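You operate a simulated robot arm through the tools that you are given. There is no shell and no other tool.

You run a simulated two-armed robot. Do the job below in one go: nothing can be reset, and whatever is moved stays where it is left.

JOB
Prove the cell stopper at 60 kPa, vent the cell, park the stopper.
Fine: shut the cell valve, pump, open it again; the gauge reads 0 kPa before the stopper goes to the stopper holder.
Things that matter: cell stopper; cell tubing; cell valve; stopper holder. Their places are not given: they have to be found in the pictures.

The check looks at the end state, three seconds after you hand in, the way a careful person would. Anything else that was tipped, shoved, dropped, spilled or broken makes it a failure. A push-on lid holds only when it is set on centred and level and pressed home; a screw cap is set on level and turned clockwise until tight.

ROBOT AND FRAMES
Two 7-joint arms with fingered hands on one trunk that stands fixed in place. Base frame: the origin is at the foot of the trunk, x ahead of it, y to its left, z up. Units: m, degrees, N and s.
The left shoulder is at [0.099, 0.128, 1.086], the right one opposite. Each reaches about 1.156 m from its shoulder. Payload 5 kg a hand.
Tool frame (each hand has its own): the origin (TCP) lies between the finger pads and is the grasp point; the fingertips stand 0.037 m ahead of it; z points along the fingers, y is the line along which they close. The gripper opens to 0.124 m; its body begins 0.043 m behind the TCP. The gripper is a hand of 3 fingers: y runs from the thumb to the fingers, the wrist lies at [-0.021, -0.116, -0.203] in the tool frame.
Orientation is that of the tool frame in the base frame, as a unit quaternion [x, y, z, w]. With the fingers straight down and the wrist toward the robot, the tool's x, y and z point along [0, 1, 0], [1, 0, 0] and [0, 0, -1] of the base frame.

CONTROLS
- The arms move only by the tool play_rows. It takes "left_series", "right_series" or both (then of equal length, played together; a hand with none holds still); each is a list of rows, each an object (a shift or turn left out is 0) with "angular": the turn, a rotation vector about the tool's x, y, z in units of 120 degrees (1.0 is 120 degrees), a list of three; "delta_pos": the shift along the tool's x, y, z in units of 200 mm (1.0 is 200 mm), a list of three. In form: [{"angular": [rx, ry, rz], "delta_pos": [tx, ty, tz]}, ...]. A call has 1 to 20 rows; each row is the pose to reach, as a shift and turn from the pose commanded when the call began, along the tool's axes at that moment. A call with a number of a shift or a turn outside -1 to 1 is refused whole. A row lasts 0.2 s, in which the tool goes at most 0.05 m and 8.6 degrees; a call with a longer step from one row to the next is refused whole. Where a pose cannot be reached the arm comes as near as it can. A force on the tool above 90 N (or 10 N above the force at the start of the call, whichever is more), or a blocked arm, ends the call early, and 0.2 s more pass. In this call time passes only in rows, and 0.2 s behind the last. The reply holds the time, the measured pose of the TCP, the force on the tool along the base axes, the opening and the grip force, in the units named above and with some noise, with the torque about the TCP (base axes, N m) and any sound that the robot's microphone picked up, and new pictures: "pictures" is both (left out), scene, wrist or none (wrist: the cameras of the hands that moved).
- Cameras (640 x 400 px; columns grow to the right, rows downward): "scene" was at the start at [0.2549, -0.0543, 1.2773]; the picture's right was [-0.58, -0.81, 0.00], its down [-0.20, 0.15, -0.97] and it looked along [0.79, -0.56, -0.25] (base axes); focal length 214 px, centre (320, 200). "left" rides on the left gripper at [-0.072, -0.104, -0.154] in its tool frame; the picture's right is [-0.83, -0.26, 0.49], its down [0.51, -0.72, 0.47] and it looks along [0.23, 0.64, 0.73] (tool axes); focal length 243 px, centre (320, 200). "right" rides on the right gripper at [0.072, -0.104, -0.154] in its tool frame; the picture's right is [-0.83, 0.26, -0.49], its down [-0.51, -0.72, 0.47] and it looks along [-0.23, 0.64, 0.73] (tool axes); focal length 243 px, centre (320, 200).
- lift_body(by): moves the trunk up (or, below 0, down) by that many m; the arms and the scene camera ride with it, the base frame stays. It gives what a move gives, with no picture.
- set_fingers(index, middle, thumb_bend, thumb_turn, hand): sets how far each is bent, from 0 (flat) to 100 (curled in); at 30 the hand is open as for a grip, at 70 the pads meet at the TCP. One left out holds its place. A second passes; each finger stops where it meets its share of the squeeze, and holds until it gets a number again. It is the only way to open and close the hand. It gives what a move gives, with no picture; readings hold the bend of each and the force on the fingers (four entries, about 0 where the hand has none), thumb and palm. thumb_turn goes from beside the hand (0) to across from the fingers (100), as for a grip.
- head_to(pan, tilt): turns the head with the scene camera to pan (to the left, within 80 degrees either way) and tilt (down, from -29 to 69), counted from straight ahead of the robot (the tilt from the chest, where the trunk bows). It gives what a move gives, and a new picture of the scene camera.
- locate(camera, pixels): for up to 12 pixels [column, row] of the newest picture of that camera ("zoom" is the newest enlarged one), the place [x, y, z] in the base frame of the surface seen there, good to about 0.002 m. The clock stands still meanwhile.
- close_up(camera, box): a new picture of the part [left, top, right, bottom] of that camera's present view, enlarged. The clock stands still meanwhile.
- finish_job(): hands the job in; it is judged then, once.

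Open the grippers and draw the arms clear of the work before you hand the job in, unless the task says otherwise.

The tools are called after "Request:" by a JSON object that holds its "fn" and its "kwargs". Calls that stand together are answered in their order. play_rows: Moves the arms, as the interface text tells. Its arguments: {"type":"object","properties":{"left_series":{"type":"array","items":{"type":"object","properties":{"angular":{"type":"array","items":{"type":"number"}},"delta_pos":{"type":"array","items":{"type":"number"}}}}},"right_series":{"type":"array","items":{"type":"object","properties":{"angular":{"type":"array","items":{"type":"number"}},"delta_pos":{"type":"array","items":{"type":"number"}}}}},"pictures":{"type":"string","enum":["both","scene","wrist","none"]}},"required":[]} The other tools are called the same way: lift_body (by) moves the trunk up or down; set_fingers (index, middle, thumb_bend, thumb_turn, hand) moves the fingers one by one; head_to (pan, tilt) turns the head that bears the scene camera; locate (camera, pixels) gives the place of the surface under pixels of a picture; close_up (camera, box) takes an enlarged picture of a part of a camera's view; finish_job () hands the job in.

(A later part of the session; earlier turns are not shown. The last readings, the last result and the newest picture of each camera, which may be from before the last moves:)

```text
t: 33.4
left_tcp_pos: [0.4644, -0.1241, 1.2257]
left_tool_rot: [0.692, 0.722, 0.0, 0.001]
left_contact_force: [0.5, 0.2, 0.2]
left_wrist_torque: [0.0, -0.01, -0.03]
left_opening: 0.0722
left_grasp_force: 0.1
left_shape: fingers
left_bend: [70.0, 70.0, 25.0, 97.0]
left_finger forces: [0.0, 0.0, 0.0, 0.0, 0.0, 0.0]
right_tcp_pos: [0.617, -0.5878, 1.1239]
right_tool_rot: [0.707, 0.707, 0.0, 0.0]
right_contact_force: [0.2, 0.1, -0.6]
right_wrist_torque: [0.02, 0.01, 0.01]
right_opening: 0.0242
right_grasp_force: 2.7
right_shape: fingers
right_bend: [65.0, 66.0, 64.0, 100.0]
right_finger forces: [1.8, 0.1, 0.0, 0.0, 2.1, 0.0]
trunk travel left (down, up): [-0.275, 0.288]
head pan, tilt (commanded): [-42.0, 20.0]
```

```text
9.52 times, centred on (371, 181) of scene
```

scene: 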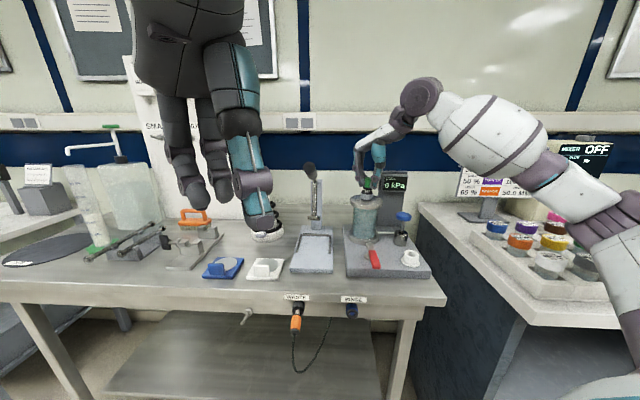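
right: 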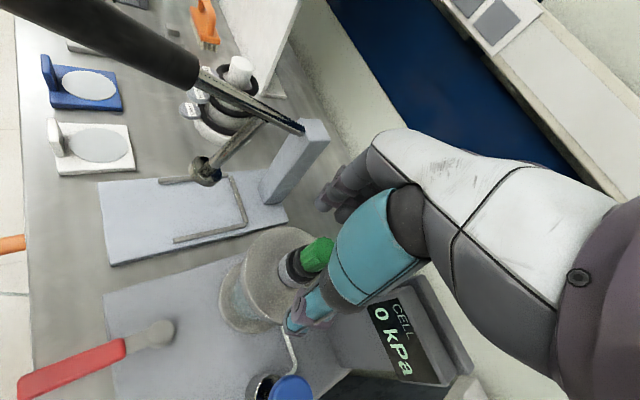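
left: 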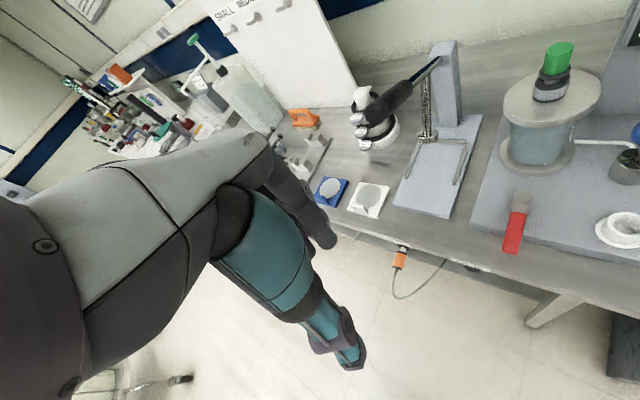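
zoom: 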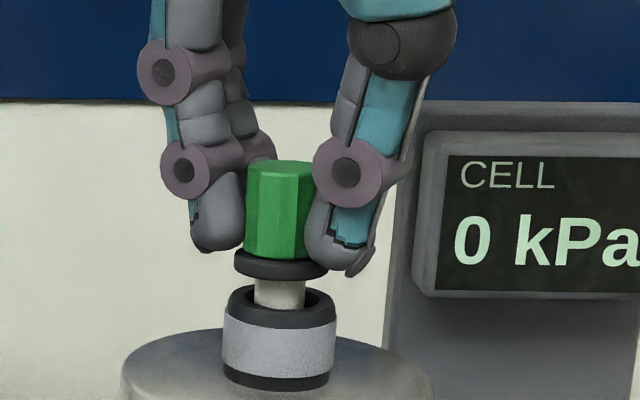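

The stopper now stands in line with the tubing, and it moved with only ~2 N, so it has play. With the hand now centred, I grip firmly and check alignment before one more straight press.

Request:
{"fn": "set_fingers", "kwargs": {"hand": "right", "index": 72, "middle": 72, "thumb_bend": 70}}

Request:
{"fn": "close_up", "kwargs": {"camera": "scene", "box": [358, 160, 384, 202]}}

Request:
{"fn": "close_up", "kwargs": {"camera": "right", "box": [250, 200, 370, 300]}}

```text
t: 34.4
left_tcp_pos: [0.4641, -0.1246, 1.2258]
left_tool_rot: [0.692, 0.722, 0.0, 0.0]
left_contact_force: [-0.1, 0.4, -0.2]
left_wrist_torque: [0.0, -0.02, -0.03]
left_opening: 0.0723
left_grasp_force: 0.0
left_shape: fingers
left_bend: [70.0, 70.0, 25.0, 97.0]
left_finger forces: [0.0, 0.0, 0.1, 0.0, 0.0, 0.1]
right_tcp_pos: [0.6169, -0.5868, 1.123]
right_tool_rot: [0.707, 0.708, 0.0, 0.0]
right_contact_force: [0.0, -0.1, 0.0]
right_wrist_torque: [-0.01, 0.01, 0.0]
right_opening: 0.0223
right_grasp_force: 10.7
right_shape: fingers
right_bend: [71.0, 71.0, 64.0, 100.0]
right_finger forces: [6.1, 5.0, 0.0, 0.0, 11.0, 0.0]
trunk travel left (down, up): [-0.275, 0.288]
head pan, tilt (commanded): [-42.0, 20.0]
```

```text
9.52 times, centred on (371, 181) of scene
```

zoom: 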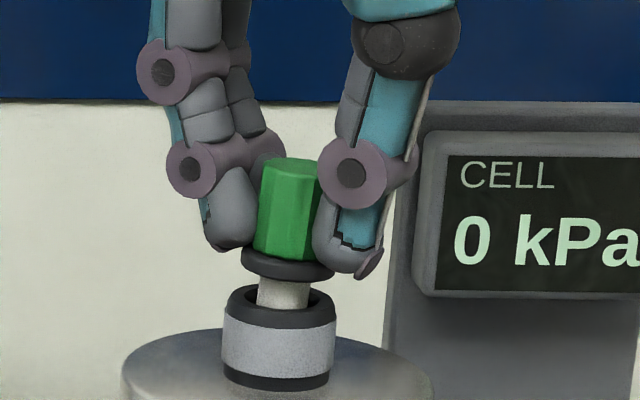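

```text
4.00 times, centred on (310, 250) of right
```

zoom: 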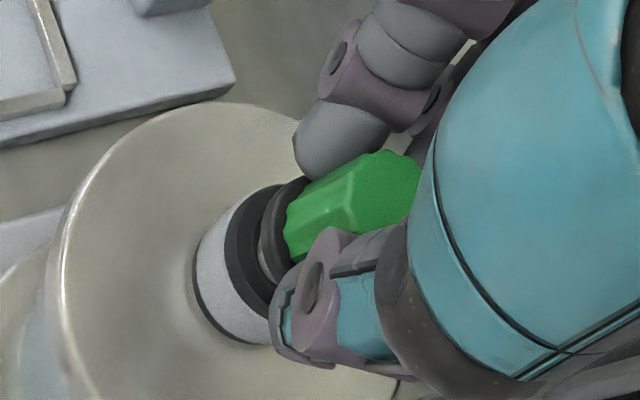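

Index and middle share evenly now; the stopper leans about 1.5°. I move the hand +1.5 mm to straighten it, then press down in small rows.

Request:
{"fn": "play_rows", "kwargs": {"right_series": [{"delta_pos": [0, 0.008, 0]}, {"delta_pos": [0, 0.008, 0.008]}, {"delta_pos": [0, 0.008, 0.016]}, {"delta_pos": [0, 0.009, 0.024]}], "pictures": "none"}}

Request:
{"fn": "close_up", "kwargs": {"camera": "scene", "box": [358, 160, 384, 202]}}

```text
t: 35.4
left_tcp_pos: [0.4635, -0.1231, 1.2266]
left_tool_rot: [0.692, 0.722, -0.001, 0.0]
left_contact_force: [-0.7, 0.1, -0.1]
left_wrist_torque: [0.06, -0.01, 0.0]
left_opening: 0.0722
left_grasp_force: 0.0
left_shape: fingers
left_bend: [70.0, 70.0, 25.0, 97.0]
left_finger forces: [0.1, 0.2, 0.0, 0.1, 0.1, 0.0]
right_tcp_pos: [0.6192, -0.5852, 1.1206]
right_tool_rot: [0.707, 0.707, 0.001, 0.001]
right_contact_force: [-0.4, -0.2, 12.6]
right_wrist_torque: [-0.05, 0.07, 0.0]
right_opening: 0.0222
right_grasp_force: 13.0
right_shape: fingers
right_bend: [71.0, 71.0, 64.0, 100.0]
right_finger forces: [7.3, 6.9, 0.0, 0.1, 12.5, 0.0]
trunk travel left (down, up): [-0.275, 0.288]
head pan, tilt (commanded): [-42.0, 20.0]
```

```text
9.52 times, centred on (371, 181) of scene
```

zoom: 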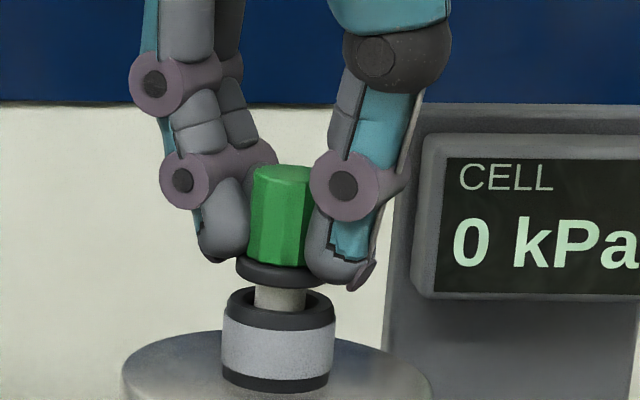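

Force is 12.6 N straight down with no side load, and the knob seems ~2 mm lower. I measure and continue.

Request:
{"fn": "locate", "kwargs": {"camera": "zoom", "pixels": [[282, 172], [280, 215], [270, 275], [245, 268], [280, 295], [278, 320], [278, 350]]}}

Request:
{"fn": "play_rows", "kwargs": {"right_series": [{"delta_pos": [0, 0.0, 0.008]}, {"delta_pos": [0, 0.0, 0.016]}, {"delta_pos": [0, 0.0, 0.022]}], "pictures": "none"}}

Request:
{"fn": "close_up", "kwargs": {"camera": "scene", "box": [358, 160, 384, 202]}}

```text
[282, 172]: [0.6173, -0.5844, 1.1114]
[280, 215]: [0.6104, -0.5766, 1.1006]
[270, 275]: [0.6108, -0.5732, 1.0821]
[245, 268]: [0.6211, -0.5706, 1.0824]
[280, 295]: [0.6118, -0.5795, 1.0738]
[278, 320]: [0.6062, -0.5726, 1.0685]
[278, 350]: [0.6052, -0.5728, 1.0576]
```

```text
t: 36.1
left_tcp_pos: [0.4626, -0.1204, 1.2278]
left_tool_rot: [0.692, 0.722, 0.0, 0.002]
left_contact_force: [-0.1, 0.0, -0.1]
left_wrist_torque: [0.01, 0.01, 0.03]
left_opening: 0.0722
left_grasp_force: 0.1
left_shape: fingers
left_bend: [70.0, 70.0, 25.0, 97.0]
left_finger forces: [0.0, 0.0, 0.0, 0.1, 0.0, 0.0]
right_tcp_pos: [0.6169, -0.5851, 1.1172]
right_tool_rot: [0.707, 0.707, 0.001, 0.002]
right_contact_force: [4.4, -2.4, 32.7]
right_wrist_torque: [-0.07, 0.07, -0.02]
right_opening: 0.0214
right_grasp_force: 22.1
right_shape: fingers
right_bend: [71.0, 71.0, 64.0, 100.0]
right_finger forces: [11.7, 9.7, 0.1, 0.0, 21.5, 0.0]
trunk travel left (down, up): [-0.275, 0.288]
head pan, tilt (commanded): [-42.0, 20.0]
```

```text
9.52 times, centred on (371, 181) of scene
```

zoom: 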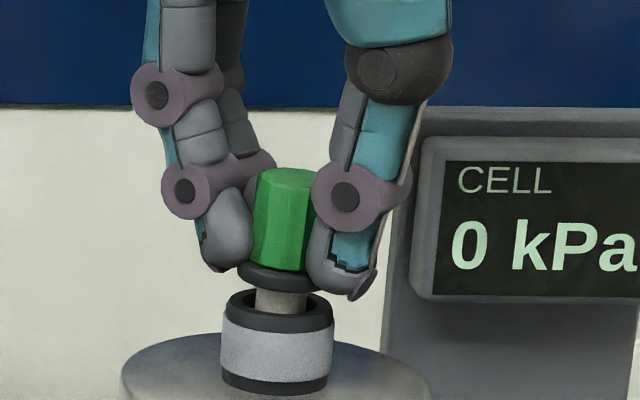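

At 33 N straight down the stopper does not go any deeper, so it is at its seat. I unload by 8 mm and release, keeping it upright.

Request:
{"fn": "play_rows", "kwargs": {"right_series": [{"delta_pos": [0, 0.0, -0.012]}, {"delta_pos": [0, 0.0, -0.025]}, {"delta_pos": [0, 0.0, -0.04]}], "pictures": "none"}}

Request:
{"fn": "close_up", "kwargs": {"camera": "scene", "box": [358, 160, 384, 202]}}

```text
t: 37.0
left_tcp_pos: [0.4642, -0.1231, 1.2264]
left_tool_rot: [0.692, 0.722, 0.001, 0.001]
left_contact_force: [-0.6, -0.6, -0.1]
left_wrist_torque: [0.01, -0.01, 0.03]
left_opening: 0.0724
left_grasp_force: 0.0
left_shape: fingers
left_bend: [70.0, 70.0, 25.0, 97.0]
left_finger forces: [0.0, 0.0, 0.0, 0.1, 0.0, 0.1]
right_tcp_pos: [0.6188, -0.5875, 1.1202]
right_tool_rot: [0.706, 0.708, -0.002, -0.002]
right_contact_force: [0.2, 0.8, -0.3]
right_wrist_torque: [0.02, 0.07, -0.01]
right_opening: 0.022
right_grasp_force: 11.6
right_shape: fingers
right_bend: [71.0, 71.0, 64.0, 100.0]
right_finger forces: [6.4, 4.8, 0.1, 0.1, 11.7, 0.0]
trunk travel left (down, up): [-0.275, 0.288]
head pan, tilt (commanded): [-42.0, 20.0]
```

```text
9.52 times, centred on (371, 181) of scene
```

zoom: 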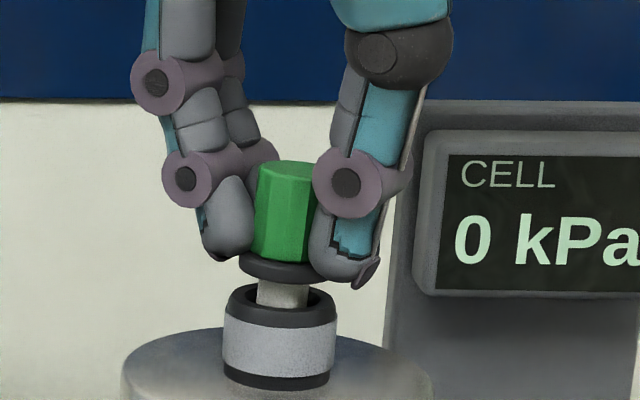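

Load is off and the stopper stands in line with the tube. I open the hand and check it is still upright.

Request:
{"fn": "set_fingers", "kwargs": {"hand": "right", "index": 45, "middle": 45, "thumb_bend": 40}}

Request:
{"fn": "close_up", "kwargs": {"camera": "scene", "box": [358, 160, 384, 202]}}

Request:
{"fn": "close_up", "kwargs": {"camera": "right", "box": [270, 210, 350, 280]}}

```text
t: 38.0
left_tcp_pos: [0.4633, -0.1236, 1.2255]
left_tool_rot: [0.693, 0.721, -0.001, 0.0]
left_contact_force: [-0.8, 0.1, 0.2]
left_wrist_torque: [0.01, 0.01, 0.01]
left_opening: 0.0723
left_grasp_force: 0.1
left_shape: fingers
left_bend: [70.0, 70.0, 25.0, 97.0]
left_finger forces: [0.0, 0.0, 0.0, 0.1, 0.0, 0.1]
right_tcp_pos: [0.6193, -0.5882, 1.1226]
right_tool_rot: [0.707, 0.707, 0.0, 0.0]
right_contact_force: [-0.1, 0.3, 1.2]
right_wrist_torque: [0.0, -0.02, 0.02]
right_opening: 0.09
right_grasp_force: 0.0
right_shape: fingers
right_bend: [45.0, 45.0, 40.0, 99.0]
right_finger forces: [0.0, 0.1, 0.1, 0.1, 0.0, 0.0]
trunk travel left (down, up): [-0.275, 0.288]
head pan, tilt (commanded): [-42.0, 20.0]
```

```text
9.52 times, centred on (371, 181) of scene
```

zoom: 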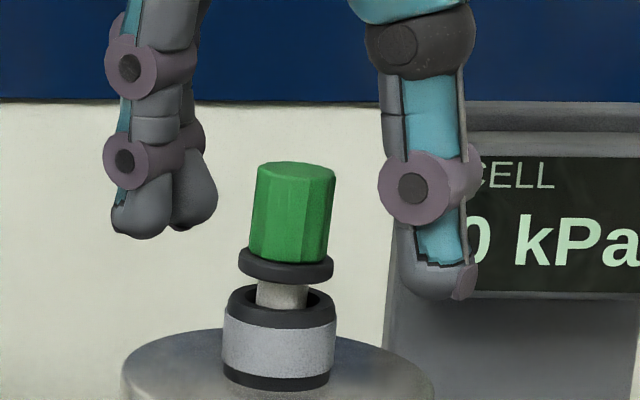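

```text
5.71 times, centred on (310, 245) of right
```

zoom: 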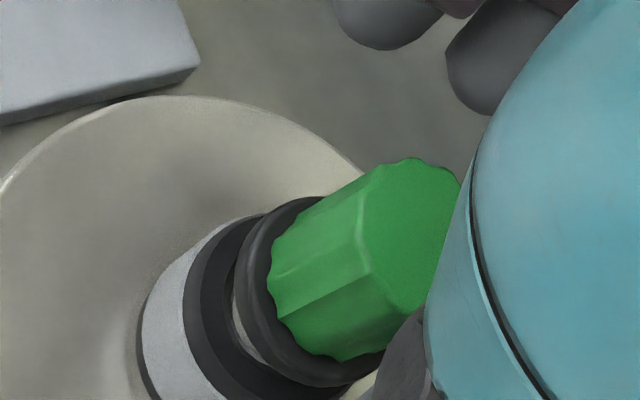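

After release the stopper leans ~3° again, because fingers and thumb let go unevenly. I re-centre to x≈0.617 and close softly to equal bends, as worked before, then open evenly.

Request:
{"fn": "play_rows", "kwargs": {"right_series": [{"delta_pos": [0.001, -0.005, 0.0]}, {"delta_pos": [0.002, -0.01, 0.0]}], "pictures": "none"}}

Request:
{"fn": "set_fingers", "kwargs": {"hand": "right", "index": 66, "middle": 66, "thumb_bend": 66}}

Request:
{"fn": "close_up", "kwargs": {"camera": "scene", "box": [358, 160, 384, 202]}}

Request:
{"fn": "close_up", "kwargs": {"camera": "right", "box": [270, 210, 350, 280]}}

```text
t: 38.5
left_tcp_pos: [0.4642, -0.1226, 1.2257]
left_tool_rot: [0.692, 0.722, 0.0, -0.001]
left_contact_force: [-0.1, 0.5, 0.4]
left_wrist_torque: [0.03, -0.02, 0.0]
left_opening: 0.0725
left_grasp_force: 0.1
left_shape: fingers
left_bend: [70.0, 70.0, 25.0, 97.0]
left_finger forces: [0.0, 0.0, 0.1, 0.1, 0.0, 0.0]
right_tcp_pos: [0.6156, -0.5868, 1.1221]
right_tool_rot: [0.707, 0.707, 0.0, -0.001]
right_contact_force: [-0.3, 0.6, 0.0]
right_wrist_torque: [0.02, -0.02, 0.03]
right_opening: 0.09
right_grasp_force: 0.0
right_shape: fingers
right_bend: [45.0, 45.0, 40.0, 99.0]
right_finger forces: [0.0, 0.0, 0.0, 0.0, 0.0, 0.1]
trunk travel left (down, up): [-0.275, 0.288]
head pan, tilt (commanded): [-42.0, 20.0]
```

```text
t: 39.5
left_tcp_pos: [0.4637, -0.125, 1.2258]
left_tool_rot: [0.692, 0.722, 0.001, 0.0]
left_contact_force: [0.0, 0.5, 0.1]
left_wrist_torque: [0.0, -0.01, -0.04]
left_opening: 0.0722
left_grasp_force: 0.0
left_shape: fingers
left_bend: [70.0, 70.0, 25.0, 97.0]
left_finger forces: [0.1, 0.1, 0.0, 0.0, 0.1, 0.1]
right_tcp_pos: [0.6157, -0.5878, 1.1217]
right_tool_rot: [0.707, 0.707, 0.0, 0.0]
right_contact_force: [-1.1, -0.6, 0.2]
right_wrist_torque: [-0.01, -0.02, -0.01]
right_opening: 0.0244
right_grasp_force: 1.8
right_shape: fingers
right_bend: [65.0, 66.0, 64.0, 100.0]
right_finger forces: [1.8, 0.3, 0.0, 0.1, 2.2, 0.1]
trunk travel left (down, up): [-0.275, 0.288]
head pan, tilt (commanded): [-42.0, 20.0]
```

```text
9.52 times, centred on (371, 181) of scene
```

zoom: 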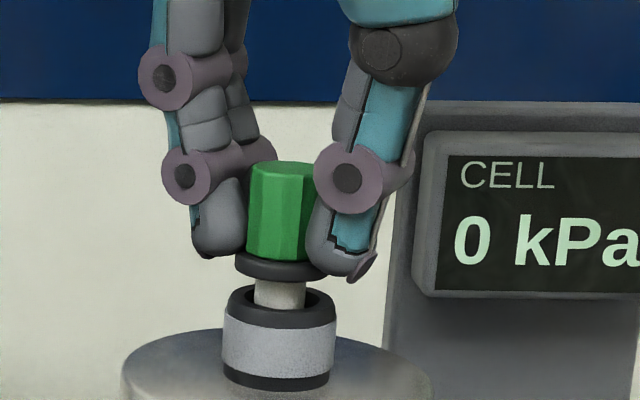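

```text
5.71 times, centred on (310, 245) of right
```

zoom: 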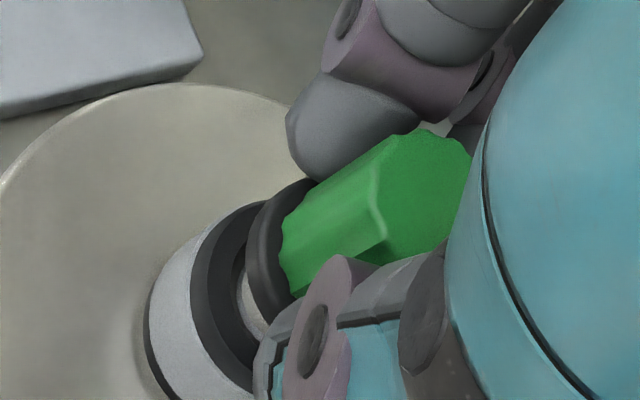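

The stopper is upright again in both views. I open the fingers evenly and re-check.

Request:
{"fn": "set_fingers", "kwargs": {"hand": "right", "index": 45, "middle": 45, "thumb_bend": 45}}

Request:
{"fn": "close_up", "kwargs": {"camera": "scene", "box": [358, 160, 384, 202]}}

```text
t: 40.5
left_tcp_pos: [0.4646, -0.1235, 1.2265]
left_tool_rot: [0.693, 0.721, 0.0, 0.0]
left_contact_force: [-0.3, -0.1, 0.1]
left_wrist_torque: [0.0, -0.01, 0.01]
left_opening: 0.0723
left_grasp_force: 0.1
left_shape: fingers
left_bend: [70.0, 70.0, 25.0, 97.0]
left_finger forces: [0.1, 0.1, 0.0, 0.0, 0.1, 0.1]
right_tcp_pos: [0.6154, -0.5872, 1.1214]
right_tool_rot: [0.708, 0.706, 0.0, 0.001]
right_contact_force: [0.1, 1.0, 0.2]
right_wrist_torque: [0.0, -0.01, 0.0]
right_opening: 0.0826
right_grasp_force: 0.1
right_shape: fingers
right_bend: [45.0, 45.0, 45.0, 99.0]
right_finger forces: [0.1, 0.0, 0.0, 0.0, 0.0, 0.0]
trunk travel left (down, up): [-0.275, 0.288]
head pan, tilt (commanded): [-42.0, 20.0]
```

```text
9.52 times, centred on (371, 181) of scene
```

zoom: 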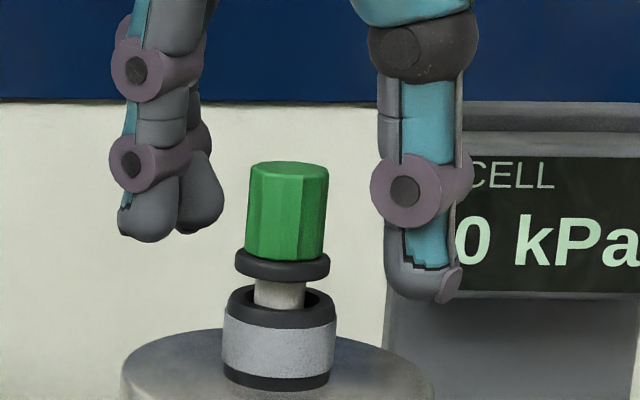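

The stopper is upright. Now I lift the right hand straight up away from it by 10 cm before going to the pump.

Request:
{"fn": "play_rows", "kwargs": {"right_series": [{"delta_pos": [0, 0, -0.12]}, {"delta_pos": [0, 0, -0.3]}, {"delta_pos": [0, 0, -0.5]}, {"delta_pos": [-0.07, -0.13, -0.5]}, {"delta_pos": [-0.16, -0.3, -0.5]}, {"delta_pos": [-0.27, -0.505, -0.5]}], "pictures": "none"}}

Request:
{"fn": "set_fingers", "kwargs": {"hand": "right", "index": 70, "middle": 70, "thumb_bend": 70}}

Request:
{"fn": "head_to", "kwargs": {"pan": -46, "tilt": 22}}

```text
t: 42.0
left_tcp_pos: [0.4654, -0.1248, 1.2258]
left_tool_rot: [0.692, 0.722, 0.0, 0.0]
left_contact_force: [-0.4, 0.1, 0.7]
left_wrist_torque: [-0.01, 0.0, 0.0]
left_opening: 0.0724
left_grasp_force: 0.1
left_shape: fingers
left_bend: [70.0, 70.0, 25.0, 97.0]
left_finger forces: [0.0, 0.0, 0.0, 0.1, 0.0, 0.1]
right_tcp_pos: [0.5148, -0.642, 1.2203]
right_tool_rot: [0.707, 0.707, 0.001, -0.001]
right_contact_force: [-0.2, -0.4, 0.4]
right_wrist_torque: [0.02, 0.0, 0.02]
right_opening: 0.0829
right_grasp_force: 0.1
right_shape: fingers
right_bend: [45.0, 45.0, 45.0, 99.0]
right_finger forces: [0.1, 0.0, 0.0, 0.1, 0.1, 0.1]
trunk travel left (down, up): [-0.275, 0.288]
head pan, tilt (commanded): [-42.0, 20.0]
```

```text
t: 43.0
left_tcp_pos: [0.464, -0.1239, 1.2255]
left_tool_rot: [0.693, 0.721, 0.0, 0.0]
left_contact_force: [0.5, -0.1, 0.2]
left_wrist_torque: [0.0, 0.03, 0.0]
left_opening: 0.0722
left_grasp_force: 0.1
left_shape: fingers
left_bend: [70.0, 70.0, 25.0, 97.0]
left_finger forces: [0.0, 0.1, 0.0, 0.1, 0.1, 0.0]
right_tcp_pos: [0.5149, -0.6423, 1.2215]
right_tool_rot: [0.707, 0.707, 0.0, 0.0]
right_contact_force: [-0.6, 0.5, -0.3]
right_wrist_torque: [0.03, 0.0, 0.02]
right_opening: 0.0076
right_grasp_force: 0.0
right_shape: fingers
right_bend: [70.0, 70.0, 70.0, 100.0]
right_finger forces: [0.1, 0.0, 0.1, 0.0, 0.0, 0.1]
trunk travel left (down, up): [-0.275, 0.288]
head pan, tilt (commanded): [-42.0, 20.0]
```

```text
t: 43.6
left_tcp_pos: [0.4631, -0.123, 1.2256]
left_tool_rot: [0.692, 0.722, 0.0, 0.0]
left_contact_force: [-0.2, 1.5, -0.7]
left_wrist_torque: [0.0, 0.02, 0.02]
left_opening: 0.0723
left_grasp_force: 0.0
left_shape: fingers
left_bend: [70.0, 70.0, 25.0, 97.0]
left_finger forces: [0.0, 0.0, 0.0, 0.0, 0.0, 0.1]
right_tcp_pos: [0.5152, -0.6433, 1.221]
right_tool_rot: [0.707, 0.707, 0.0, 0.0]
right_contact_force: [0.6, 0.5, 0.6]
right_wrist_torque: [-0.02, 0.02, 0.02]
right_opening: 0.008
right_grasp_force: 0.1
right_shape: fingers
right_bend: [70.0, 70.0, 70.0, 100.0]
right_finger forces: [0.0, 0.0, 0.0, 0.0, 0.0, 0.1]
trunk travel left (down, up): [-0.275, 0.288]
head pan, tilt (commanded): [-46.0, 22.0]
```

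scene: 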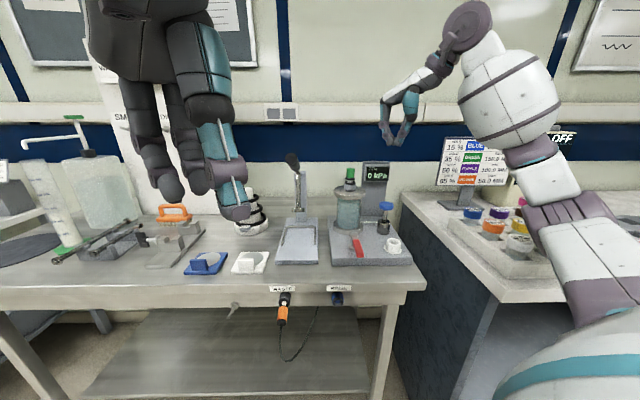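

The right hand hovers above the pump (blue knob at (386,205)). I zoom in and measure knob, gauge and pump barrel.

Request:
{"fn": "close_up", "kwargs": {"camera": "scene", "box": [330, 150, 420, 260]}}

Request:
{"fn": "locate", "kwargs": {"camera": "zoom", "pixels": [[376, 200], [355, 198], [398, 200], [376, 190], [376, 235], [376, 262], [376, 290], [330, 60], [290, 60], [355, 92], [395, 330], [290, 275]]}}

```text
3.64 times, centred on (375, 205) of scene
```

zoom: 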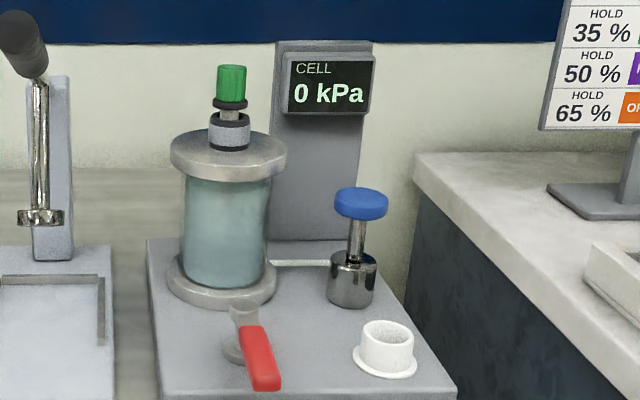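

```text
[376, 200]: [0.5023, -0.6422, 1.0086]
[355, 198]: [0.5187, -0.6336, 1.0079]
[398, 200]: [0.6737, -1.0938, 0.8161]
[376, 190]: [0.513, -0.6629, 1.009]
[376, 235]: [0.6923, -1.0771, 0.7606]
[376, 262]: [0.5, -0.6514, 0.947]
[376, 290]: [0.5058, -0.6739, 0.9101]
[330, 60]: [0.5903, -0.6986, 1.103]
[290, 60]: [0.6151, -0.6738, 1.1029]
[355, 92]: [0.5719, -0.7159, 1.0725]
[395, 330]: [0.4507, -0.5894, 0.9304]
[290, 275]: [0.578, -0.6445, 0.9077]
```

I now measure the actual knob and barrel pixels in this zoom.

Request:
{"fn": "locate", "kwargs": {"camera": "zoom", "pixels": [[361, 192], [361, 200], [340, 196], [383, 197], [361, 212], [357, 240], [350, 262], [345, 285], [372, 265], [332, 265], [231, 70], [231, 105]]}}

```text
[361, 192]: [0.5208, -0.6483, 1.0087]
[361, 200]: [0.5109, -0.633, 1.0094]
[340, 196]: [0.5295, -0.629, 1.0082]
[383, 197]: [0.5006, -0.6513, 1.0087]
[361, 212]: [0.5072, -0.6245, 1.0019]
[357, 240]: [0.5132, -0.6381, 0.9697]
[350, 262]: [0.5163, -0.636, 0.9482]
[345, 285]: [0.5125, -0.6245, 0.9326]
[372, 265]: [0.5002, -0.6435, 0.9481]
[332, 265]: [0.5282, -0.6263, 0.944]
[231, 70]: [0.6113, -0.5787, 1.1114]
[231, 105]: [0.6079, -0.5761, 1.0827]
```

The pump knob is centred near (0.516,-0.641), top z≈1.010, with about 4.5 cm of rod above the barrel. I lower the closed hand to ~2 cm above it.

Request:
{"fn": "play_rows", "kwargs": {"right_series": [{"delta_pos": [0.005, 0, 0.2]}, {"delta_pos": [0.008, 0, 0.4]}, {"delta_pos": [0.008, 0, 0.6]}, {"delta_pos": [0.008, 0, 0.78]}], "pictures": "both"}}

Request:
{"fn": "close_up", "kwargs": {"camera": "scene", "box": [330, 130, 420, 240]}}

```text
t: 44.8
left_tcp_pos: [0.4359, -0.0847, 1.2368]
left_tool_rot: [0.691, 0.722, -0.004, 0.02]
left_contact_force: [0.4, -0.3, 0.3]
left_wrist_torque: [-0.02, -0.03, -0.02]
left_opening: 0.0725
left_grasp_force: 0.0
left_shape: fingers
left_bend: [70.0, 70.0, 25.0, 97.0]
left_finger forces: [0.1, 0.1, 0.0, 0.0, 0.0, 0.0]
right_tcp_pos: [0.4796, -0.6116, 1.1442]
right_tool_rot: [0.712, 0.698, -0.043, 0.059]
right_contact_force: [-0.6, 0.6, 0.5]
right_wrist_torque: [-0.01, 0.02, -0.02]
right_opening: 0.0073
right_grasp_force: 0.0
right_shape: fingers
right_bend: [70.0, 70.0, 70.0, 100.0]
right_finger forces: [0.0, 0.0, 0.0, 0.0, 0.0, 0.1]
trunk travel left (down, up): [-0.275, 0.288]
head pan, tilt (commanded): [-46.0, 22.0]
stopped in row 4 (right hand): the arm was blocked; the commanded pose is now the measured one
```

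scene: 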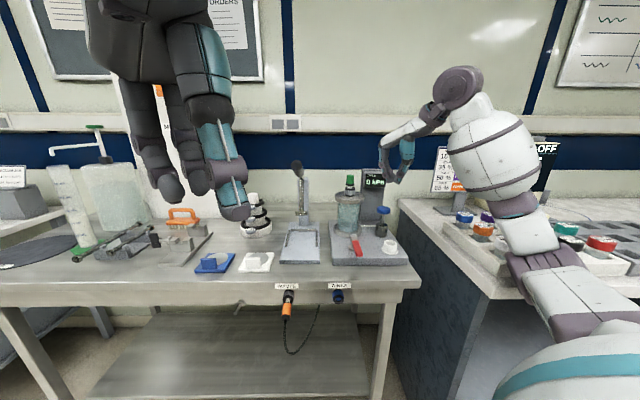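
right: 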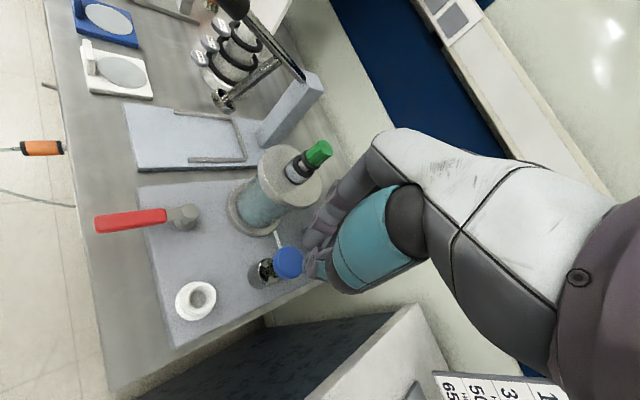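

```text
3.64 times, centred on (375, 185) of scene
```

zoom: 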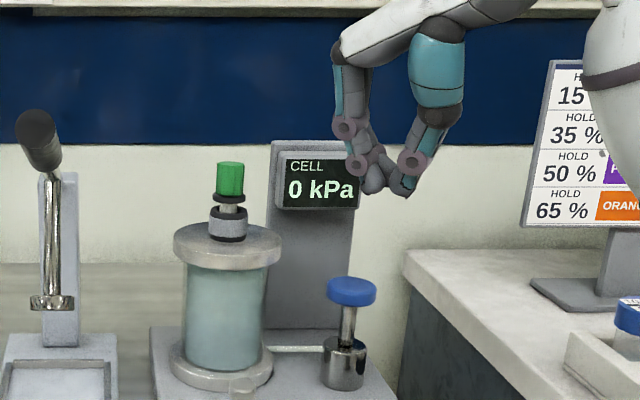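

The right arm was blocked with no force at the hand, so its elbow or forearm has met something, probably the side counter. I look at it before moving.

Request:
{"fn": "close_up", "kwargs": {"camera": "scene", "box": [420, 130, 640, 400]}}

```text
1.48 times, centred on (530, 265) of scene
```

zoom: 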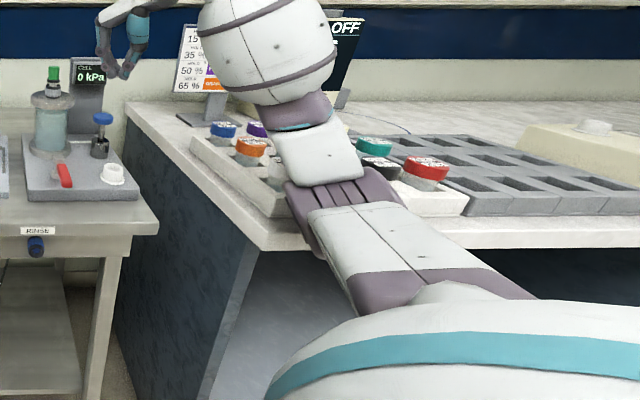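

The right elbow seems to rest against the tray/counter edge at the side. I raise the right hand 6 cm to free it, gently.

Request:
{"fn": "play_rows", "kwargs": {"right_series": [{"delta_pos": [0, 0, -0.1]}, {"delta_pos": [0, 0, -0.2]}, {"delta_pos": [0, 0, -0.3]}, {"delta_pos": [0, 0, -0.4]}], "pictures": "scene"}}

Request:
{"fn": "head_to", "kwargs": {"pan": -62, "tilt": 35}}

```text
t: 45.8
left_tcp_pos: [0.4626, -0.1208, 1.2277]
left_tool_rot: [0.692, 0.722, -0.001, 0.001]
left_contact_force: [-0.5, 0.2, -0.5]
left_wrist_torque: [0.04, 0.01, 0.01]
left_opening: 0.0723
left_grasp_force: 0.1
left_shape: fingers
left_bend: [70.0, 70.0, 25.0, 97.0]
left_finger forces: [0.0, 0.1, 0.0, 0.0, 0.0, 0.0]
right_tcp_pos: [0.5032, -0.635, 1.1949]
right_tool_rot: [0.713, 0.699, -0.035, 0.042]
right_contact_force: [0.5, 0.7, 0.6]
right_wrist_torque: [0.02, 0.01, 0.01]
right_opening: 0.0072
right_grasp_force: 0.0
right_shape: fingers
right_bend: [70.0, 70.0, 70.0, 100.0]
right_finger forces: [0.0, 0.1, 0.0, 0.0, 0.1, 0.0]
trunk travel left (down, up): [-0.275, 0.288]
head pan, tilt (commanded): [-46.0, 22.0]
```

scene: 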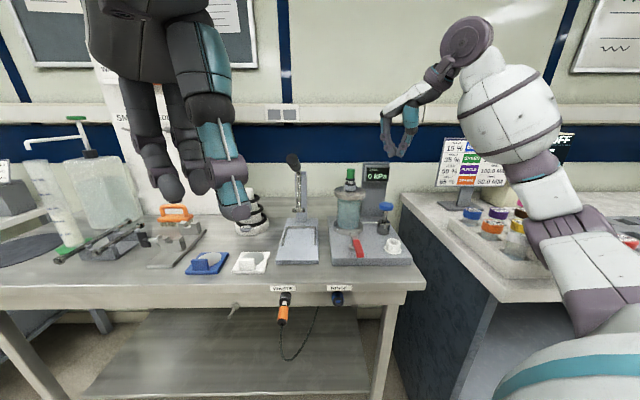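

```text
t: 46.6
left_tcp_pos: [0.4611, -0.1184, 1.2284]
left_tool_rot: [0.692, 0.722, -0.002, 0.003]
left_contact_force: [-0.3, 0.5, -0.3]
left_wrist_torque: [0.02, -0.02, 0.04]
left_opening: 0.0724
left_grasp_force: 0.0
left_shape: fingers
left_bend: [70.0, 70.0, 25.0, 97.0]
left_finger forces: [0.0, 0.0, 0.0, 0.0, 0.1, 0.0]
right_tcp_pos: [0.5024, -0.6357, 1.1931]
right_tool_rot: [0.713, 0.699, -0.035, 0.04]
right_contact_force: [1.2, -0.1, 0.2]
right_wrist_torque: [0.02, 0.02, 0.0]
right_opening: 0.0071
right_grasp_force: 0.1
right_shape: fingers
right_bend: [70.0, 70.0, 70.0, 100.0]
right_finger forces: [0.0, 0.0, 0.1, 0.1, 0.0, 0.0]
trunk travel left (down, up): [-0.275, 0.288]
head pan, tilt (commanded): [-62.0, 35.0]
```

scene: 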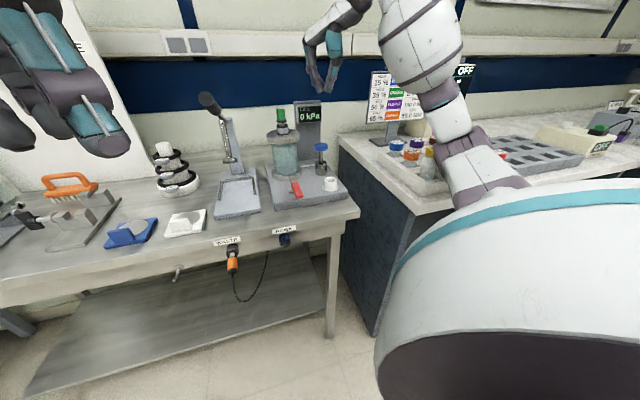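

The elbow still seems to touch (left TCP reading is slightly shifted). I raise the right hand another 6 cm.

Request:
{"fn": "play_rows", "kwargs": {"right_series": [{"delta_pos": [0, 0, -0.1]}, {"delta_pos": [0, 0, -0.2]}, {"delta_pos": [0, 0, -0.3]}, {"delta_pos": [0, 0, -0.4]}], "pictures": "both"}}

Request:
{"fn": "close_up", "kwargs": {"camera": "scene", "box": [330, 50, 570, 260]}}

```text
t: 47.6
left_tcp_pos: [0.4628, -0.1236, 1.2273]
left_tool_rot: [0.692, 0.722, 0.0, 0.001]
left_contact_force: [-0.7, 0.1, 0.5]
left_wrist_torque: [-0.02, -0.04, -0.02]
left_opening: 0.0724
left_grasp_force: 0.1
left_shape: fingers
left_bend: [70.0, 70.0, 25.0, 97.0]
left_finger forces: [0.0, 0.0, 0.1, 0.1, 0.0, 0.0]
right_tcp_pos: [0.505, -0.6274, 1.2716]
right_tool_rot: [0.713, 0.699, -0.035, 0.038]
right_contact_force: [-0.5, 0.3, 0.6]
right_wrist_torque: [-0.05, -0.01, 0.04]
right_opening: 0.0074
right_grasp_force: 0.0
right_shape: fingers
right_bend: [70.0, 70.0, 70.0, 100.0]
right_finger forces: [0.1, 0.0, 0.1, 0.0, 0.0, 0.1]
trunk travel left (down, up): [-0.275, 0.288]
head pan, tilt (commanded): [-62.0, 35.0]
```

scene: 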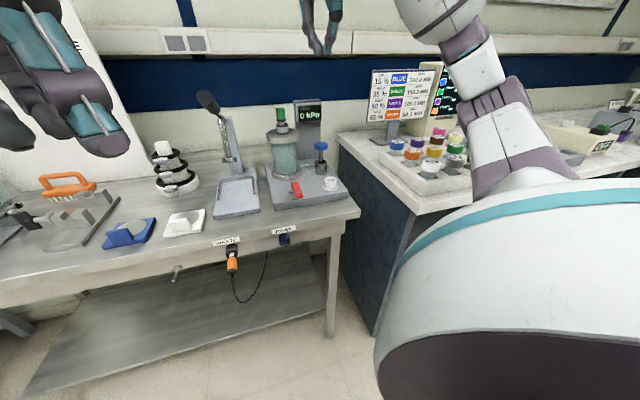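
right: 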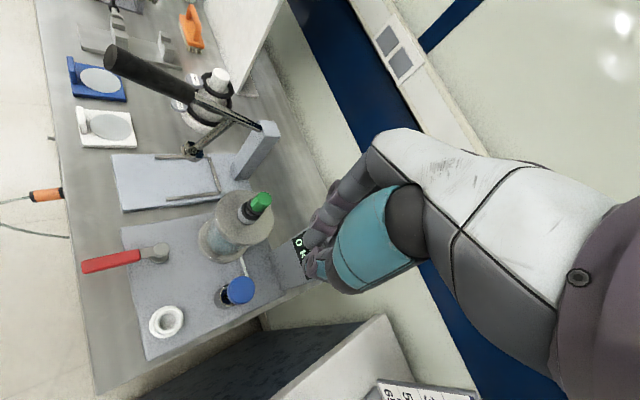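

```text
1.90 times, centred on (450, 155) of scene
```

zoom: 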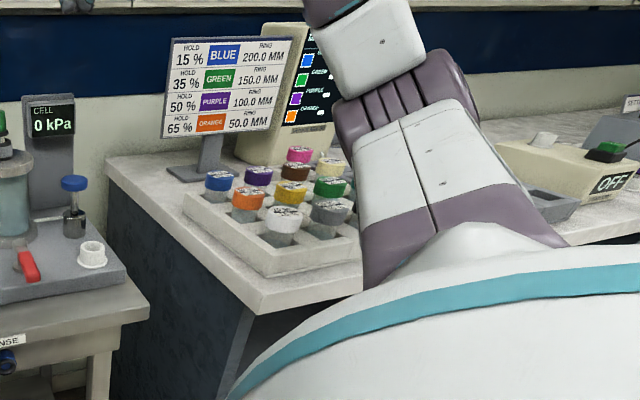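

The arm is free now (left TCP back to its value) and the visible paint jars stand in order. Since the right elbow fouls the side counter at low hand heights, I will use the left arm for pump and stopper; first I park the right hand high and to the right.

Request:
{"fn": "play_rows", "kwargs": {"right_series": [{"delta_pos": [0, 0, -0.2]}, {"delta_pos": [0, 0, -0.4]}, {"delta_pos": [-0.1, 0, -0.55]}, {"delta_pos": [-0.25, 0, -0.7]}, {"delta_pos": [-0.4, 0, -0.8]}], "pictures": "scene"}}

Request:
{"fn": "head_to", "kwargs": {"pan": -58, "tilt": 28}}

```text
t: 48.8
left_tcp_pos: [0.4639, -0.1235, 1.2265]
left_tool_rot: [0.692, 0.722, 0.0, -0.001]
left_contact_force: [1.0, -0.7, -0.6]
left_wrist_torque: [0.0, 0.0, -0.03]
left_opening: 0.0723
left_grasp_force: 0.2
left_shape: fingers
left_bend: [70.0, 70.0, 25.0, 97.0]
left_finger forces: [0.0, 0.1, 0.0, 0.0, 0.1, 0.0]
right_tcp_pos: [0.505, -0.6925, 1.4376]
right_tool_rot: [0.713, 0.699, -0.035, 0.036]
right_contact_force: [-0.2, -0.5, -0.5]
right_wrist_torque: [0.01, 0.01, 0.01]
right_opening: 0.0074
right_grasp_force: 0.0
right_shape: fingers
right_bend: [70.0, 70.0, 70.0, 100.0]
right_finger forces: [0.0, 0.0, 0.0, 0.0, 0.1, 0.0]
trunk travel left (down, up): [-0.275, 0.288]
head pan, tilt (commanded): [-62.0, 35.0]
```

scene: 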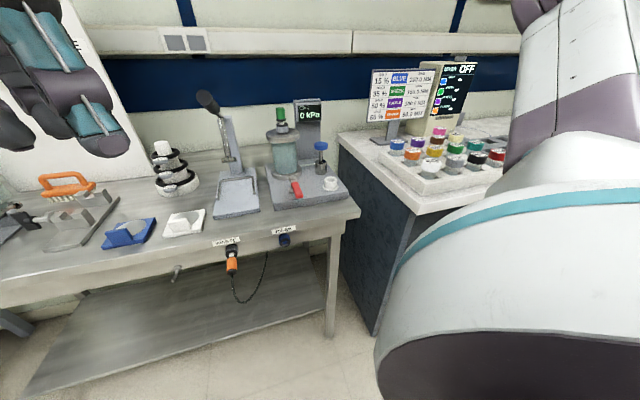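

```text
t: 49.5
left_tcp_pos: [0.4636, -0.1232, 1.2266]
left_tool_rot: [0.692, 0.722, 0.0, 0.0]
left_contact_force: [0.1, 0.0, 0.5]
left_wrist_torque: [-0.04, 0.0, -0.01]
left_opening: 0.0722
left_grasp_force: 0.0
left_shape: fingers
left_bend: [70.0, 70.0, 25.0, 97.0]
left_finger forces: [0.1, 0.0, 0.0, 0.0, 0.0, 0.1]
right_tcp_pos: [0.5047, -0.6932, 1.438]
right_tool_rot: [0.712, 0.7, -0.034, 0.039]
right_contact_force: [-0.5, 0.2, -0.7]
right_wrist_torque: [-0.01, 0.02, -0.02]
right_opening: 0.0072
right_grasp_force: 0.0
right_shape: fingers
right_bend: [70.0, 70.0, 70.0, 100.0]
right_finger forces: [0.0, 0.1, 0.0, 0.0, 0.0, 0.0]
trunk travel left (down, up): [-0.275, 0.288]
head pan, tilt (commanded): [-58.0, 28.0]
```

scene: 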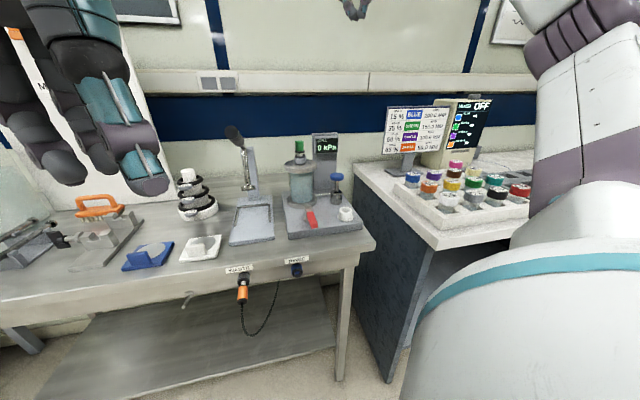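

I zoom in on the tray of jars, now visible at (465,180), to make sure nothing there was shoved.

Request:
{"fn": "close_up", "kwargs": {"camera": "scene", "box": [380, 130, 540, 250]}}

Request:
{"fn": "close_up", "kwargs": {"camera": "scene", "box": [270, 125, 370, 245]}}

```text
3.33 times, centred on (460, 190) of scene
```

zoom: 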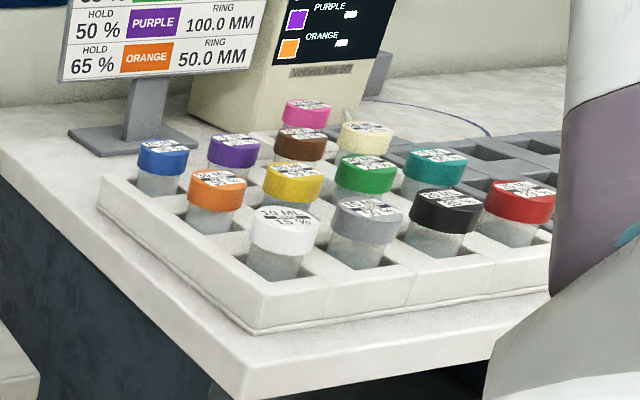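

```text
3.33 times, centred on (320, 185) of scene
```

zoom: 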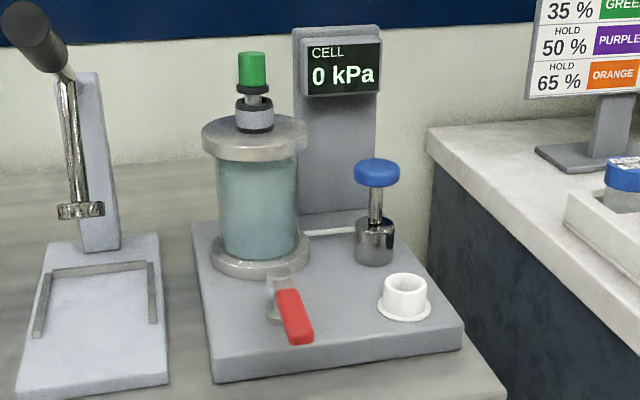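

All jars stand in their tray and the rig is unchanged (valve shut, stopper upright). I move the right hand further right at height, out of the left arm's way.

Request:
{"fn": "play_rows", "kwargs": {"right_series": [{"delta_pos": [-0.15, 0.04, -0.02]}, {"delta_pos": [-0.3, 0.08, -0.04]}, {"delta_pos": [-0.45, 0.12, -0.06]}, {"delta_pos": [-0.6, 0.16, -0.08]}, {"delta_pos": [-0.75, 0.2, -0.1]}], "pictures": "scene"}}

```text
t: 50.7
left_tcp_pos: [0.4664, -0.1215, 1.2253]
left_tool_rot: [0.693, 0.721, -0.002, -0.001]
left_contact_force: [0.4, 1.6, 0.2]
left_wrist_torque: [-0.04, 0.07, 0.01]
left_opening: 0.0722
left_grasp_force: 0.1
left_shape: fingers
left_bend: [70.0, 70.0, 25.0, 97.0]
left_finger forces: [0.0, 0.0, 0.0, 0.1, 0.1, 0.0]
right_tcp_pos: [0.5433, -0.8361, 1.4724]
right_tool_rot: [0.713, 0.7, -0.037, 0.037]
right_contact_force: [1.3, 0.6, -0.4]
right_wrist_torque: [-0.05, 0.07, 0.0]
right_opening: 0.007
right_grasp_force: 0.2
right_shape: fingers
right_bend: [70.0, 70.0, 70.0, 100.0]
right_finger forces: [0.0, 0.1, 0.0, 0.0, 0.0, 0.0]
trunk travel left (down, up): [-0.275, 0.288]
head pan, tilt (commanded): [-58.0, 28.0]
```

scene: 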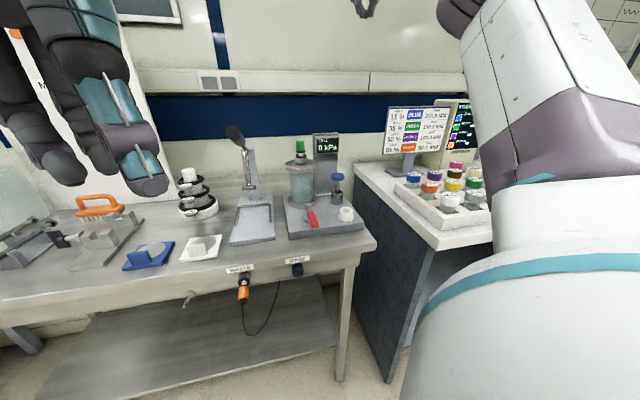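

The right arm is out of the way. I close the left thumb to make the pushing cluster, then travel toward the pump in front of the press, turning the hand to −35° yaw.

Request:
{"fn": "set_fingers", "kwargs": {"hand": "left", "index": 70, "middle": 70, "thumb_bend": 70}}

Request:
{"fn": "play_rows", "kwargs": {"left_series": [{"delta_pos": [-0.19, 0.012, 0], "angular": [0, 0, 0.06]}, {"delta_pos": [-0.38, 0.024, 0], "angular": [0, 0, 0.12]}, {"delta_pos": [-0.57, 0.036, 0], "angular": [0, 0, 0.18]}, {"delta_pos": [-0.76, 0.048, 0], "angular": [0, 0, 0.24]}, {"delta_pos": [-0.953, 0.06, 0], "angular": [0, 0, 0.3]}, {"delta_pos": [-0.953, 0.06, 0], "angular": [0, 0, 0.312]}], "pictures": "none"}}

Request:
{"fn": "play_rows", "kwargs": {"left_series": [{"delta_pos": [-0.15, 0.12, 0]}, {"delta_pos": [-0.3, 0.24, 0]}, {"delta_pos": [-0.45, 0.36, 0]}, {"delta_pos": [-0.6, 0.48, 0]}, {"delta_pos": [-0.735, 0.607, 0]}], "pictures": "both"}}

```text
t: 51.7
left_tcp_pos: [0.4644, -0.1232, 1.2257]
left_tool_rot: [0.692, 0.721, -0.001, 0.0]
left_contact_force: [-0.3, -0.5, 0.4]
left_wrist_torque: [0.03, 0.03, -0.02]
left_opening: 0.0076
left_grasp_force: 0.1
left_shape: fingers
left_bend: [70.0, 70.0, 70.0, 100.0]
left_finger forces: [0.1, 0.0, 0.0, 0.0, 0.0, 0.1]
right_tcp_pos: [0.5405, -0.8383, 1.4723]
right_tool_rot: [0.713, 0.699, -0.034, 0.038]
right_contact_force: [0.6, 0.4, -0.2]
right_wrist_torque: [0.03, 0.02, 0.0]
right_opening: 0.0073
right_grasp_force: 0.1
right_shape: fingers
right_bend: [70.0, 70.0, 70.0, 100.0]
right_finger forces: [0.1, 0.0, 0.0, 0.0, 0.0, 0.0]
trunk travel left (down, up): [-0.275, 0.288]
head pan, tilt (commanded): [-58.0, 28.0]
```

```text
t: 53.1
left_tcp_pos: [0.4819, -0.3131, 1.2288]
left_tool_rot: [0.888, 0.46, -0.001, 0.0]
left_contact_force: [0.0, 0.3, 0.4]
left_wrist_torque: [-0.02, -0.04, 0.03]
left_opening: 0.0074
left_grasp_force: 0.0
left_shape: fingers
left_bend: [70.0, 70.0, 70.0, 100.0]
left_finger forces: [0.0, 0.0, 0.1, 0.0, 0.1, 0.1]
right_tcp_pos: [0.5395, -0.8377, 1.4729]
right_tool_rot: [0.713, 0.699, -0.035, 0.037]
right_contact_force: [0.2, 0.9, 1.4]
right_wrist_torque: [-0.01, -0.04, -0.02]
right_opening: 0.0075
right_grasp_force: 0.0
right_shape: fingers
right_bend: [70.0, 70.0, 70.0, 100.0]
right_finger forces: [0.0, 0.0, 0.0, 0.0, 0.0, 0.0]
trunk travel left (down, up): [-0.275, 0.288]
head pan, tilt (commanded): [-58.0, 28.0]
```

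```text
t: 54.3
left_tcp_pos: [0.4947, -0.5048, 1.2297]
left_tool_rot: [0.887, 0.462, 0.001, 0.001]
left_contact_force: [0.0, -0.3, -0.6]
left_wrist_torque: [0.04, -0.04, 0.0]
left_opening: 0.0073
left_grasp_force: 0.1
left_shape: fingers
left_bend: [70.0, 70.0, 70.0, 100.0]
left_finger forces: [0.0, 0.0, 0.0, 0.0, 0.1, 0.0]
right_tcp_pos: [0.5367, -0.8395, 1.4739]
right_tool_rot: [0.713, 0.699, -0.034, 0.039]
right_contact_force: [-0.6, -0.5, -0.6]
right_wrist_torque: [-0.02, -0.05, -0.01]
right_opening: 0.0075
right_grasp_force: 0.1
right_shape: fingers
right_bend: [70.0, 70.0, 70.0, 100.0]
right_finger forces: [0.0, 0.1, 0.0, 0.0, 0.1, 0.1]
trunk travel left (down, up): [-0.275, 0.288]
head pan, tilt (commanded): [-58.0, 28.0]
```

scene: 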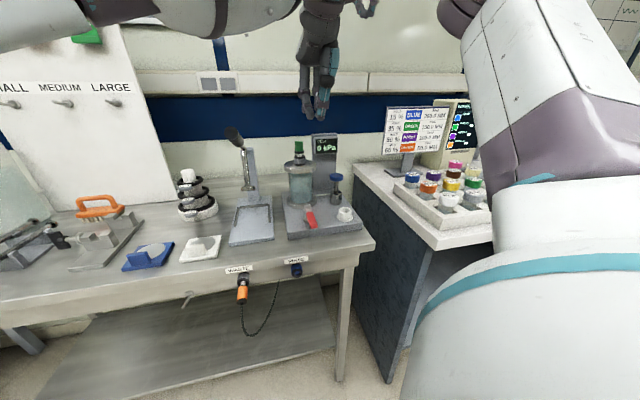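
left: 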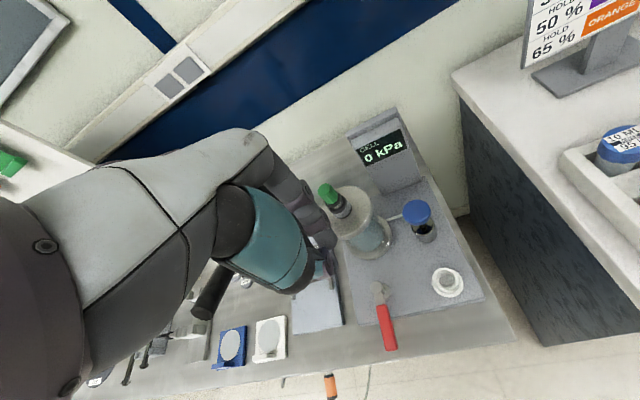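

The left camera sees gauge, pump and lever well. I bring the left hand over the pump knob, lateral first, then down to z≈1.10.

Request:
{"fn": "play_rows", "kwargs": {"left_series": [{"delta_pos": [-0.16, 0.155, 0]}, {"delta_pos": [-0.33, 0.315, 0]}, {"delta_pos": [-0.497, 0.476, 0]}, {"delta_pos": [-0.497, 0.476, 0.2]}, {"delta_pos": [-0.497, 0.476, 0.4]}, {"delta_pos": [-0.497, 0.476, 0.6]}], "pictures": "both"}}

Request:
{"fn": "close_up", "kwargs": {"camera": "scene", "box": [280, 110, 380, 230]}}

```text
t: 54.9
left_tcp_pos: [0.5428, -0.5223, 1.172]
left_tool_rot: [0.877, 0.474, -0.079, -0.028]
left_contact_force: [0.0, 0.3, 0.4]
left_wrist_torque: [0.02, -0.03, -0.01]
left_opening: 0.0073
left_grasp_force: 0.0
left_shape: fingers
left_bend: [70.0, 70.0, 70.0, 100.0]
left_finger forces: [0.0, 0.0, 0.1, 0.0, 0.0, 0.1]
left hand out of reach, approached as far as the arm can: row 1, 2, 3
right_tcp_pos: [0.5399, -0.8374, 1.474]
right_tool_rot: [0.713, 0.699, -0.035, 0.037]
right_contact_force: [0.0, -0.1, -0.2]
right_wrist_torque: [-0.03, -0.03, 0.02]
right_opening: 0.0075
right_grasp_force: 0.0
right_shape: fingers
right_bend: [70.0, 70.0, 70.0, 100.0]
right_finger forces: [0.0, 0.1, 0.0, 0.0, 0.0, 0.0]
trunk travel left (down, up): [-0.275, 0.288]
head pan, tilt (commanded): [-58.0, 28.0]
stopped in row 3 (left hand): the arm was blocked; the commanded pose is now the measured one
```

scene: 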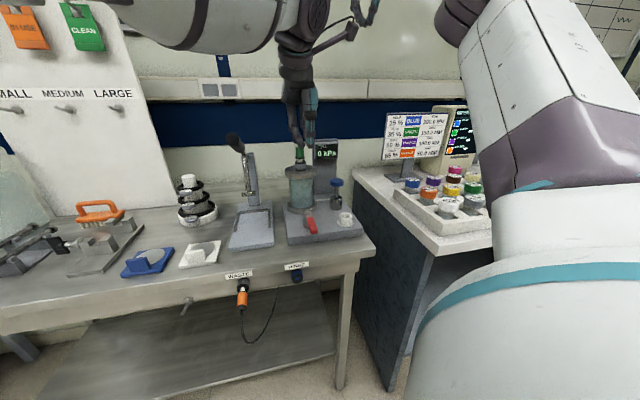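
left: 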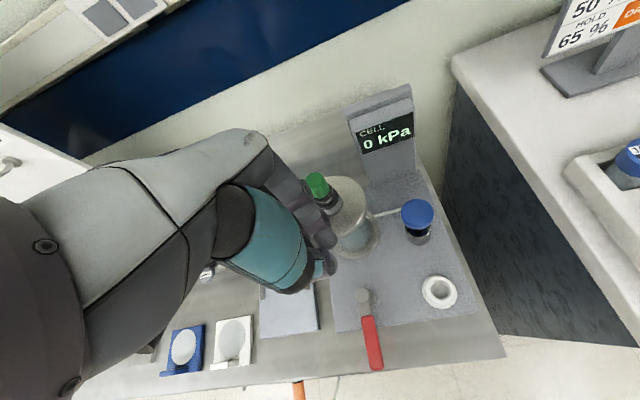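

```text
3.33 times, centred on (330, 170) of scene
```

zoom: 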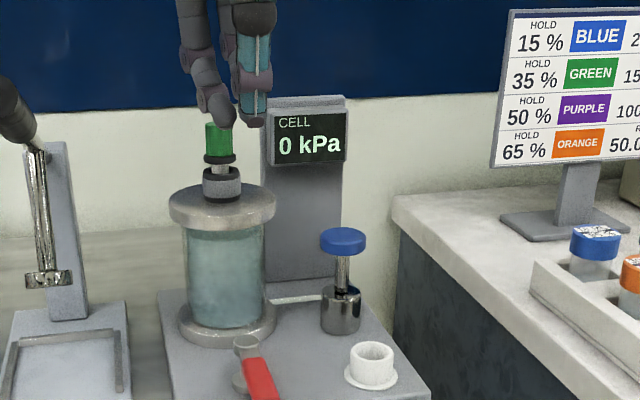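

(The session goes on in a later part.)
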